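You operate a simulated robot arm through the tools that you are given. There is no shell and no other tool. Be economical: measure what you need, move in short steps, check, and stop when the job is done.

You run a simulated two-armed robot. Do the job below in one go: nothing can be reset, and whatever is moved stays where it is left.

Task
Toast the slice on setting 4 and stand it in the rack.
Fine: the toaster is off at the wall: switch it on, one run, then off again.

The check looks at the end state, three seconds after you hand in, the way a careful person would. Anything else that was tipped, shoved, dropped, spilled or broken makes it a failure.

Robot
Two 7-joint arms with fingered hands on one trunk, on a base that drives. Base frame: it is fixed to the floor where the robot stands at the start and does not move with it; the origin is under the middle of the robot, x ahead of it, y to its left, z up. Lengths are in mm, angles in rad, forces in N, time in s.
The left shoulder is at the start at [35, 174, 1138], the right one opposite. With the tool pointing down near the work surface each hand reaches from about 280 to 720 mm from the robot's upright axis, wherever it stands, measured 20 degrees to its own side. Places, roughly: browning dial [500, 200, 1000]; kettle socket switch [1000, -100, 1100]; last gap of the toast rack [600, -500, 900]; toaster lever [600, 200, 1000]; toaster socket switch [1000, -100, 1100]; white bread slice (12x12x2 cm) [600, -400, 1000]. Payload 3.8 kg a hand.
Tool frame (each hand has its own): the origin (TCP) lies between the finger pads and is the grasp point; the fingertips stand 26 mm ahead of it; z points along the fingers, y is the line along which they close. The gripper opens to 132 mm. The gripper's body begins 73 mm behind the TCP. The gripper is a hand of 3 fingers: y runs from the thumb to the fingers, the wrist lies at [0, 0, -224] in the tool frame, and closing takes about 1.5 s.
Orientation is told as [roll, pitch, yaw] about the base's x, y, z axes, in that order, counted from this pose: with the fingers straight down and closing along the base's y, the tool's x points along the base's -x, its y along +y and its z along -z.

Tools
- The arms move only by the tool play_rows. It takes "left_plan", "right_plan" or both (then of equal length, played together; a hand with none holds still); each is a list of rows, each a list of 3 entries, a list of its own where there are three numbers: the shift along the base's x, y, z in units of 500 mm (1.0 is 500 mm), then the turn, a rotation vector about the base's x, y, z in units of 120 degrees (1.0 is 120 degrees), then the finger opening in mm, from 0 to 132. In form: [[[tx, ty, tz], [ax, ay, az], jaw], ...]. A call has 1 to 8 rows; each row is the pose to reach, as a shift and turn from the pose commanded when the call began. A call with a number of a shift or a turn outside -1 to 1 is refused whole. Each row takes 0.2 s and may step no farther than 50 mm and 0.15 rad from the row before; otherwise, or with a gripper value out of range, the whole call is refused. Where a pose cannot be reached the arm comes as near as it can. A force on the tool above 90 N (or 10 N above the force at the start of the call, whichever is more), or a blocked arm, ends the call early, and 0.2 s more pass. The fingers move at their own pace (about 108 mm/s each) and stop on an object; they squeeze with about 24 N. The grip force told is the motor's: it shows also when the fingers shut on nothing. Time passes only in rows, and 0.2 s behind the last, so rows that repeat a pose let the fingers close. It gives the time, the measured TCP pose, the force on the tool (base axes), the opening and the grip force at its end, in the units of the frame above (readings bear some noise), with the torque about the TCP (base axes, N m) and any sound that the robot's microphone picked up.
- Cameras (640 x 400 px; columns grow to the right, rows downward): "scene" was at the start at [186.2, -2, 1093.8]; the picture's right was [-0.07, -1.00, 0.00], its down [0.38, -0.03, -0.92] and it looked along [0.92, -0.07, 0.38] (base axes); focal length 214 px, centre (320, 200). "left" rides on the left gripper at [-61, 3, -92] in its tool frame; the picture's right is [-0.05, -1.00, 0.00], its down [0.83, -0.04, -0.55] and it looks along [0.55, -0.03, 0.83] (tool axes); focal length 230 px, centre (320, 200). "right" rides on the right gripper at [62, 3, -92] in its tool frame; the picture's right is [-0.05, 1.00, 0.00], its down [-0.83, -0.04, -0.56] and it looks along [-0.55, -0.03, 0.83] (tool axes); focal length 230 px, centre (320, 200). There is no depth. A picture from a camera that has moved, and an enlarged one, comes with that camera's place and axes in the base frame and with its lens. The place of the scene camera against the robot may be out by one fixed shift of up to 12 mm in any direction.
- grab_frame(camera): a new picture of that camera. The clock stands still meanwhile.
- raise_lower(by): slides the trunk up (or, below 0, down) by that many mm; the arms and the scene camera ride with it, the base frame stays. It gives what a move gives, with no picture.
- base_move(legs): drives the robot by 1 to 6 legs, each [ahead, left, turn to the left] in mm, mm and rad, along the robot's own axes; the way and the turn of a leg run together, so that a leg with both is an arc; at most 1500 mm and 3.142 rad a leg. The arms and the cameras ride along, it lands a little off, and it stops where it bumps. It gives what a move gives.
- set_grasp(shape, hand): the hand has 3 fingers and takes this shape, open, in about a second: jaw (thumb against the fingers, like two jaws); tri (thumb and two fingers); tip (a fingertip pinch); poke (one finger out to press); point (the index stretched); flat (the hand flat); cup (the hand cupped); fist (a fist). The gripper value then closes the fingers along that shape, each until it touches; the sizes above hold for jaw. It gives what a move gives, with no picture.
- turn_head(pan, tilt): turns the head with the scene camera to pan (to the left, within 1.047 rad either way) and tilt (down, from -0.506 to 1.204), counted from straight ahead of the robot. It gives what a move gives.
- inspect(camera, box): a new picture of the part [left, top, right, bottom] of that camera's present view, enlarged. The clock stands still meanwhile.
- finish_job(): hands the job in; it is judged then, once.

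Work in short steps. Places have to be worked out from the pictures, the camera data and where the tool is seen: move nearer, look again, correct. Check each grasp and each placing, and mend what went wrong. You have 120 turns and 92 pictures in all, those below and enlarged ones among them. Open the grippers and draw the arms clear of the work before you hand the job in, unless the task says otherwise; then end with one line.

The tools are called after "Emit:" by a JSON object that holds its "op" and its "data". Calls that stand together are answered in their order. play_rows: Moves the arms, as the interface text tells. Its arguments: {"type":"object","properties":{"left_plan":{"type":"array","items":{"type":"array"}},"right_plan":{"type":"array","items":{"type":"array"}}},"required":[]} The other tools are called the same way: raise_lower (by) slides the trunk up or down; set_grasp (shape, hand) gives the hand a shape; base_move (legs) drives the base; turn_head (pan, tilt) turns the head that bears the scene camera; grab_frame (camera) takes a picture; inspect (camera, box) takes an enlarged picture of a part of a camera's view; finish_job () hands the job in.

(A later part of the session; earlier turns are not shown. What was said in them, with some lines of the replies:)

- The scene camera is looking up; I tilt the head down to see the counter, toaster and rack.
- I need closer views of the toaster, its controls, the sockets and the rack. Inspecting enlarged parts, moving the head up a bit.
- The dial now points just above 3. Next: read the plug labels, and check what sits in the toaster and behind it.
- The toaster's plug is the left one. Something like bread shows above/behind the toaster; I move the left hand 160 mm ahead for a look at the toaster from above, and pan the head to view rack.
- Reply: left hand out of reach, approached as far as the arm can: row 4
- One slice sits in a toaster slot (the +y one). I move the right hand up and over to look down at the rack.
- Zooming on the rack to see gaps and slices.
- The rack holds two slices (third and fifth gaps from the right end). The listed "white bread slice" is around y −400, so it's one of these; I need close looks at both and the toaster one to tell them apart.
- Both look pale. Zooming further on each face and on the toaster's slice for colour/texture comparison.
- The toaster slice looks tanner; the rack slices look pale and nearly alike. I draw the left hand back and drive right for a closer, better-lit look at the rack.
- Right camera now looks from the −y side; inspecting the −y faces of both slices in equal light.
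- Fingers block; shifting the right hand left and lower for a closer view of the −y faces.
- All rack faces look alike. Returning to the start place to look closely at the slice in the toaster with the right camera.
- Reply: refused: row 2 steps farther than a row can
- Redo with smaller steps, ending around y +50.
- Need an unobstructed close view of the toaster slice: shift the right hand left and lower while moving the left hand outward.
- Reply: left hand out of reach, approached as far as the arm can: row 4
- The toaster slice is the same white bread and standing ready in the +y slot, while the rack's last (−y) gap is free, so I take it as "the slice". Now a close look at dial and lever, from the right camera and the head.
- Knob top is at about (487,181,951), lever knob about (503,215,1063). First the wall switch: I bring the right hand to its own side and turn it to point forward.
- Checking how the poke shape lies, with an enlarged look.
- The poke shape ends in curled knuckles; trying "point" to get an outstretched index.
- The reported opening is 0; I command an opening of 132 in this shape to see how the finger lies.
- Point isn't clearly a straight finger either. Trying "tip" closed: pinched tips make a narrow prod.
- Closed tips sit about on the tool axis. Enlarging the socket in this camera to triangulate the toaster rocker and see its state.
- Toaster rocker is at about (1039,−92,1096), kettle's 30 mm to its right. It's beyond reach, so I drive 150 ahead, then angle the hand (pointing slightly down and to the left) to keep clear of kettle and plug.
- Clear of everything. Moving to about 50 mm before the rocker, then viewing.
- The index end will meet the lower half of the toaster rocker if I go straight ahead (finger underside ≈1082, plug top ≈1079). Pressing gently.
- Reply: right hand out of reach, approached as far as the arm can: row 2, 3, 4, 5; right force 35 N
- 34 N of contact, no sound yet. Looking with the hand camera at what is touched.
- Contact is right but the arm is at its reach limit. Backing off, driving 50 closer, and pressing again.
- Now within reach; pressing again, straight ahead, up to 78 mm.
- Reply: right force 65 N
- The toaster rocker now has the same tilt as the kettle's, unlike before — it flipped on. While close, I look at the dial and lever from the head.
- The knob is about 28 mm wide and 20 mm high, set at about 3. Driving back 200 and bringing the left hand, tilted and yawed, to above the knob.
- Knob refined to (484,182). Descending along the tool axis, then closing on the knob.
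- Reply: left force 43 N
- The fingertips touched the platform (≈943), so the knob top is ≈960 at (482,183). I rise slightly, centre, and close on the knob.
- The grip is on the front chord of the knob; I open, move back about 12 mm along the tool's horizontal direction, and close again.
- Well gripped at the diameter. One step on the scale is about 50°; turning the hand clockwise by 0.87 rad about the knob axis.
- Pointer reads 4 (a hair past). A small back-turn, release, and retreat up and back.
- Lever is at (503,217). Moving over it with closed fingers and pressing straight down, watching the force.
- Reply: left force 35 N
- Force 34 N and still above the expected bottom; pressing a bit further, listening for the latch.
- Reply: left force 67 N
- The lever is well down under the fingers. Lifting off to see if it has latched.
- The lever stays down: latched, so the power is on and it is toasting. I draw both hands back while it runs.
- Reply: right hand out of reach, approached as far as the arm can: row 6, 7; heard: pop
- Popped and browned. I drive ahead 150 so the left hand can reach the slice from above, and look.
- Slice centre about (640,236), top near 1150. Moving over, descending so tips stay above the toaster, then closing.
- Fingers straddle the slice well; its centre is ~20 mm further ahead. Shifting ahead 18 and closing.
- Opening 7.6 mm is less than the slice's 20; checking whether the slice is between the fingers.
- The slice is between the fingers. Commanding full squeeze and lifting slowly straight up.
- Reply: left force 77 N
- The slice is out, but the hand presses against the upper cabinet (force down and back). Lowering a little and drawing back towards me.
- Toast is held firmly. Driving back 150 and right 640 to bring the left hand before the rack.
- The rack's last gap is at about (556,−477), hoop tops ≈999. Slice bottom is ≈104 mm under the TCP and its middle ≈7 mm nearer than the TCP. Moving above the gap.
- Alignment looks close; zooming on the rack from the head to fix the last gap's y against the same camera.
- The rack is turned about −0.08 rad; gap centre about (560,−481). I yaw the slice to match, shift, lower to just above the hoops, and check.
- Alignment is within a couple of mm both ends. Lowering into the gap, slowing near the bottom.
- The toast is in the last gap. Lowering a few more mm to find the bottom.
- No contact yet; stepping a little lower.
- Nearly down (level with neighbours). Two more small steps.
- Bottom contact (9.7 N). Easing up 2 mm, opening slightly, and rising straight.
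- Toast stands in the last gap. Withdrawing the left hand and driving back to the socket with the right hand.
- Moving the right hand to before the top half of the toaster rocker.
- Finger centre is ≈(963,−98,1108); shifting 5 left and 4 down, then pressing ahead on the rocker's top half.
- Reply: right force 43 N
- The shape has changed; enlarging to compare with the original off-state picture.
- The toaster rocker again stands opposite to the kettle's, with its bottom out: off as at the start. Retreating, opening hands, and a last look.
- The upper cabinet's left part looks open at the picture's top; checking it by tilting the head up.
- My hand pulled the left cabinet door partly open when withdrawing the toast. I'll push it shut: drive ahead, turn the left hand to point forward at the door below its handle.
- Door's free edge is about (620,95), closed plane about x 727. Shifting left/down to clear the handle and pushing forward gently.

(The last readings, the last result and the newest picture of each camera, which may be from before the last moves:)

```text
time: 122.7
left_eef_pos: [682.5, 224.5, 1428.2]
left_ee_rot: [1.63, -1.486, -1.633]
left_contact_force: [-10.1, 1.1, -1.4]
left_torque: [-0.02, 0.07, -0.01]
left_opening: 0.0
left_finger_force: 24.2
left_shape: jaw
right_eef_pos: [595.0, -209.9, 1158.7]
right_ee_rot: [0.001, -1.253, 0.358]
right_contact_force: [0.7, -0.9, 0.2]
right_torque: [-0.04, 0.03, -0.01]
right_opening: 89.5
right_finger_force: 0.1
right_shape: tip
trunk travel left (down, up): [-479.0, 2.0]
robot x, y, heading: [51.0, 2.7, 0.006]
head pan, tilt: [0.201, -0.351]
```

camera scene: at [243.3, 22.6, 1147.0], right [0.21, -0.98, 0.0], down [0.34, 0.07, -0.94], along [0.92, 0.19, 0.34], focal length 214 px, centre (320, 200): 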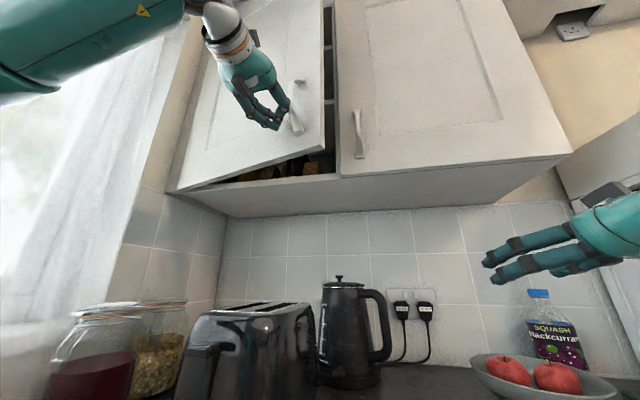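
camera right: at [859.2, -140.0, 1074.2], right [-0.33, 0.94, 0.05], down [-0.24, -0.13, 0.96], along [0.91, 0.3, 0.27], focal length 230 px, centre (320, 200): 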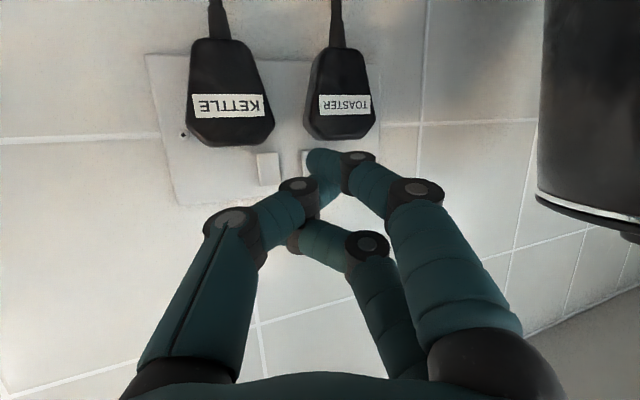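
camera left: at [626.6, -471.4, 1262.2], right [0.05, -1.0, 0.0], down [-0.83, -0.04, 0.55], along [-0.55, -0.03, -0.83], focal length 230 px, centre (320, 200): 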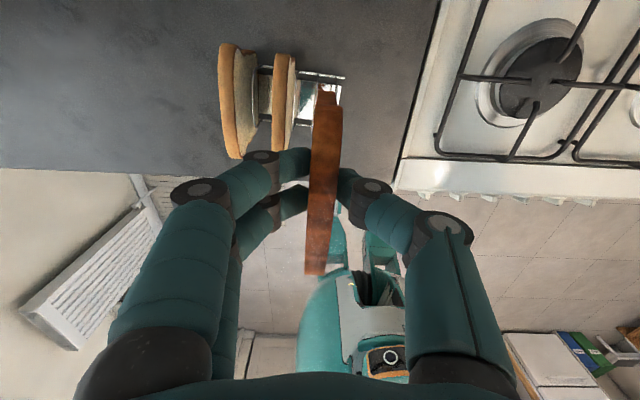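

Pushing against the door at 10 N (it moves). Continuing until it seats.

Emit:
{"op": "play_rows", "data": {"left_plan": [[[0.02, 0, 0], [0, 0, 0], 0], [[0.04, 0, 0], [0, 0, 0], 0], [[0.056, 0, 0], [0, 0, 0], 0], [[0.07, 0, 0], [0, 0, 0], 0], [[0.08, 0, 0], [0, 0, 0], 0], [[0.08, 0, 0], [0, 0, 0], 0]]}}

Emit:
{"op": "grab_frame", "data": {"camera": "scene"}}

```text
time: 123.6
left_eef_pos: [690.7, 222.3, 1441.6]
left_ee_rot: [1.853, -1.483, -1.87]
left_contact_force: [-68.4, 1.4, -9.7]
left_torque: [-0.09, 0.49, 0.11]
left_opening: 0.0
left_finger_force: 23.9
left_shape: jaw
right_eef_pos: [585.3, -204.6, 1163.9]
right_ee_rot: [-0.01, -1.263, 0.376]
right_contact_force: [-0.2, -0.3, 0.1]
right_torque: [-0.01, 0.03, 0.01]
right_opening: 89.3
right_finger_force: 0.1
right_shape: tip
trunk travel left (down, up): [-479.0, 2.0]
robot x, y, heading: [49.4, 0.2, 0.012]
head pan, tilt: [0.201, -0.351]
stopped in row 4 (left hand): the force on the tool passed its limit at 95 N (the readings are from after the stop); the commanded pose is now the measured one
```

```text
3 pictures are left
camera scene: at [230.8, 25.0, 1149.0], right [0.21, -0.98, 0.0], down [0.34, 0.07, -0.94], along [0.91, 0.2, 0.35], focal length 214 px, centre (320, 200)
```

scene: 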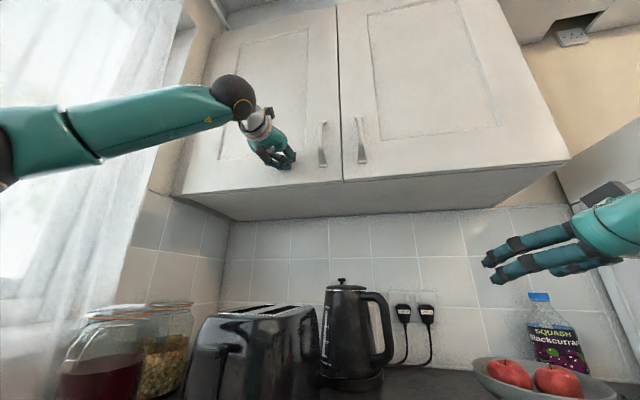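

The door is flush and shut again. Backing the left hand straight off, opening it, and driving away.

Emit:
{"op": "play_rows", "data": {"left_plan": [[[-0.06, 0, 0], [0, 0, 0], 0], [[-0.14, 0, 0], [0, 0, 0], 0], [[-0.22, 0, 0], [0, 0, 0], 0], [[-0.26, 0, 0], [0, 0, 0], 60], [[-0.26, 0, 0], [0, 0, 0], 120]]}}

Emit:
{"op": "base_move", "data": {"legs": [[-200, 0, 0]]}}

Emit:
{"op": "grab_frame", "data": {"camera": "scene"}}

Emit:
{"op": "turn_head", "data": {"pan": -0.2, "tilt": 0.2}}

Emit:
{"op": "grab_frame", "data": {"camera": "scene"}}

```text
time: 124.8
left_eef_pos: [580.3, 219.6, 1429.3]
left_ee_rot: [1.631, -1.486, -1.643]
left_contact_force: [0.6, 0.1, -0.2]
left_torque: [0.03, -0.04, -0.01]
left_opening: 79.4
left_finger_force: 0.0
left_shape: jaw
right_eef_pos: [596.1, -209.0, 1158.7]
right_ee_rot: [0.005, -1.252, 0.355]
right_contact_force: [0.6, -0.1, -0.2]
right_torque: [0.01, -0.01, 0.0]
right_opening: 89.6
right_finger_force: 0.1
right_shape: tip
trunk travel left (down, up): [-479.0, 2.0]
robot x, y, heading: [47.5, 3.4, 0.005]
head pan, tilt: [0.201, -0.351]
```

```text
time: 126.4
left_eef_pos: [380.8, 216.7, 1428.4]
left_ee_rot: [1.631, -1.485, -1.642]
left_contact_force: [-0.2, 0.0, 0.6]
left_torque: [0.01, 0.0, -0.05]
left_opening: 119.7
left_finger_force: 0.0
left_shape: jaw
right_eef_pos: [398.3, -210.6, 1157.5]
right_ee_rot: [0.004, -1.252, 0.354]
right_contact_force: [0.7, -0.5, 0.0]
right_torque: [0.02, -0.03, 0.0]
right_opening: 89.6
right_finger_force: 0.0
right_shape: tip
trunk travel left (down, up): [-479.0, 2.0]
robot x, y, heading: [-143.7, 1.3, 0.007]
head pan, tilt: [0.201, -0.351]
```

```text
2 pictures are left
camera scene: at [42.8, 21.3, 1146.8], right [0.21, -0.98, 0.0], down [0.34, 0.07, -0.94], along [0.92, 0.19, 0.34], focal length 214 px, centre (320, 200)
```

scene: 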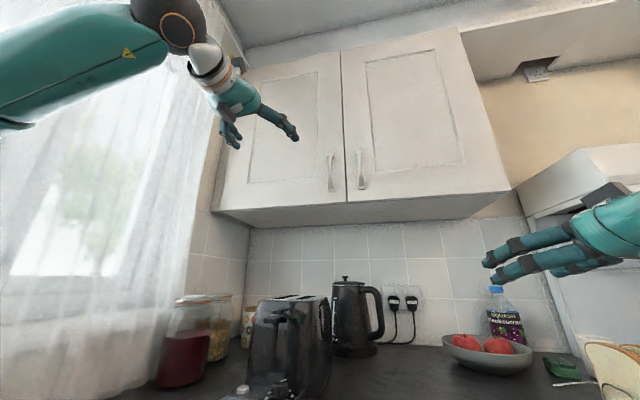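

```text
time: 127.4
left_eef_pos: [381.3, 216.7, 1430.1]
left_ee_rot: [1.631, -1.486, -1.645]
left_contact_force: [0.1, -0.2, -0.4]
left_torque: [-0.02, -0.01, -0.03]
left_opening: 119.8
left_finger_force: 0.0
left_shape: jaw
right_eef_pos: [397.4, -210.2, 1157.2]
right_ee_rot: [0.004, -1.252, 0.353]
right_contact_force: [-0.1, -1.5, 0.2]
right_torque: [0.02, 0.02, -0.01]
right_opening: 89.6
right_finger_force: 0.0
right_shape: tip
trunk travel left (down, up): [-479.0, 2.0]
robot x, y, heading: [-149.0, 1.4, 0.006]
head pan, tilt: [-0.201, 0.201]
```

```text
1 pictures are left
camera scene: at [60.0, -12.3, 1099.1], right [-0.19, -0.98, 0.0], down [-0.19, 0.04, -0.98], along [0.96, -0.19, -0.2], focal length 214 px, centre (320, 200)
```

scene: 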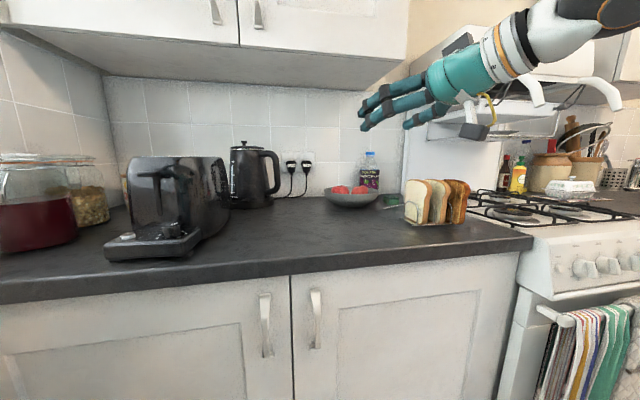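

The cupboard door is shut, the toast stands in the rack, the toaster socket is off, and both hands are open and clear of the work, so I hand in.

Emit:
{"op": "finish_job", "data": {}}

```text
The job is handed in.
```

I toasted the slice that was already in the toaster, one run on setting 4, and stood it in the last gap of the rack; the toaster is off at the wall again. While lifting it out I pulled the left wall-cupboard door partly open, and I pushed it shut. Your place list put the white slice at the rack, where two untoasted ones also stand; I took "the slice" to mean the one in the toaster.
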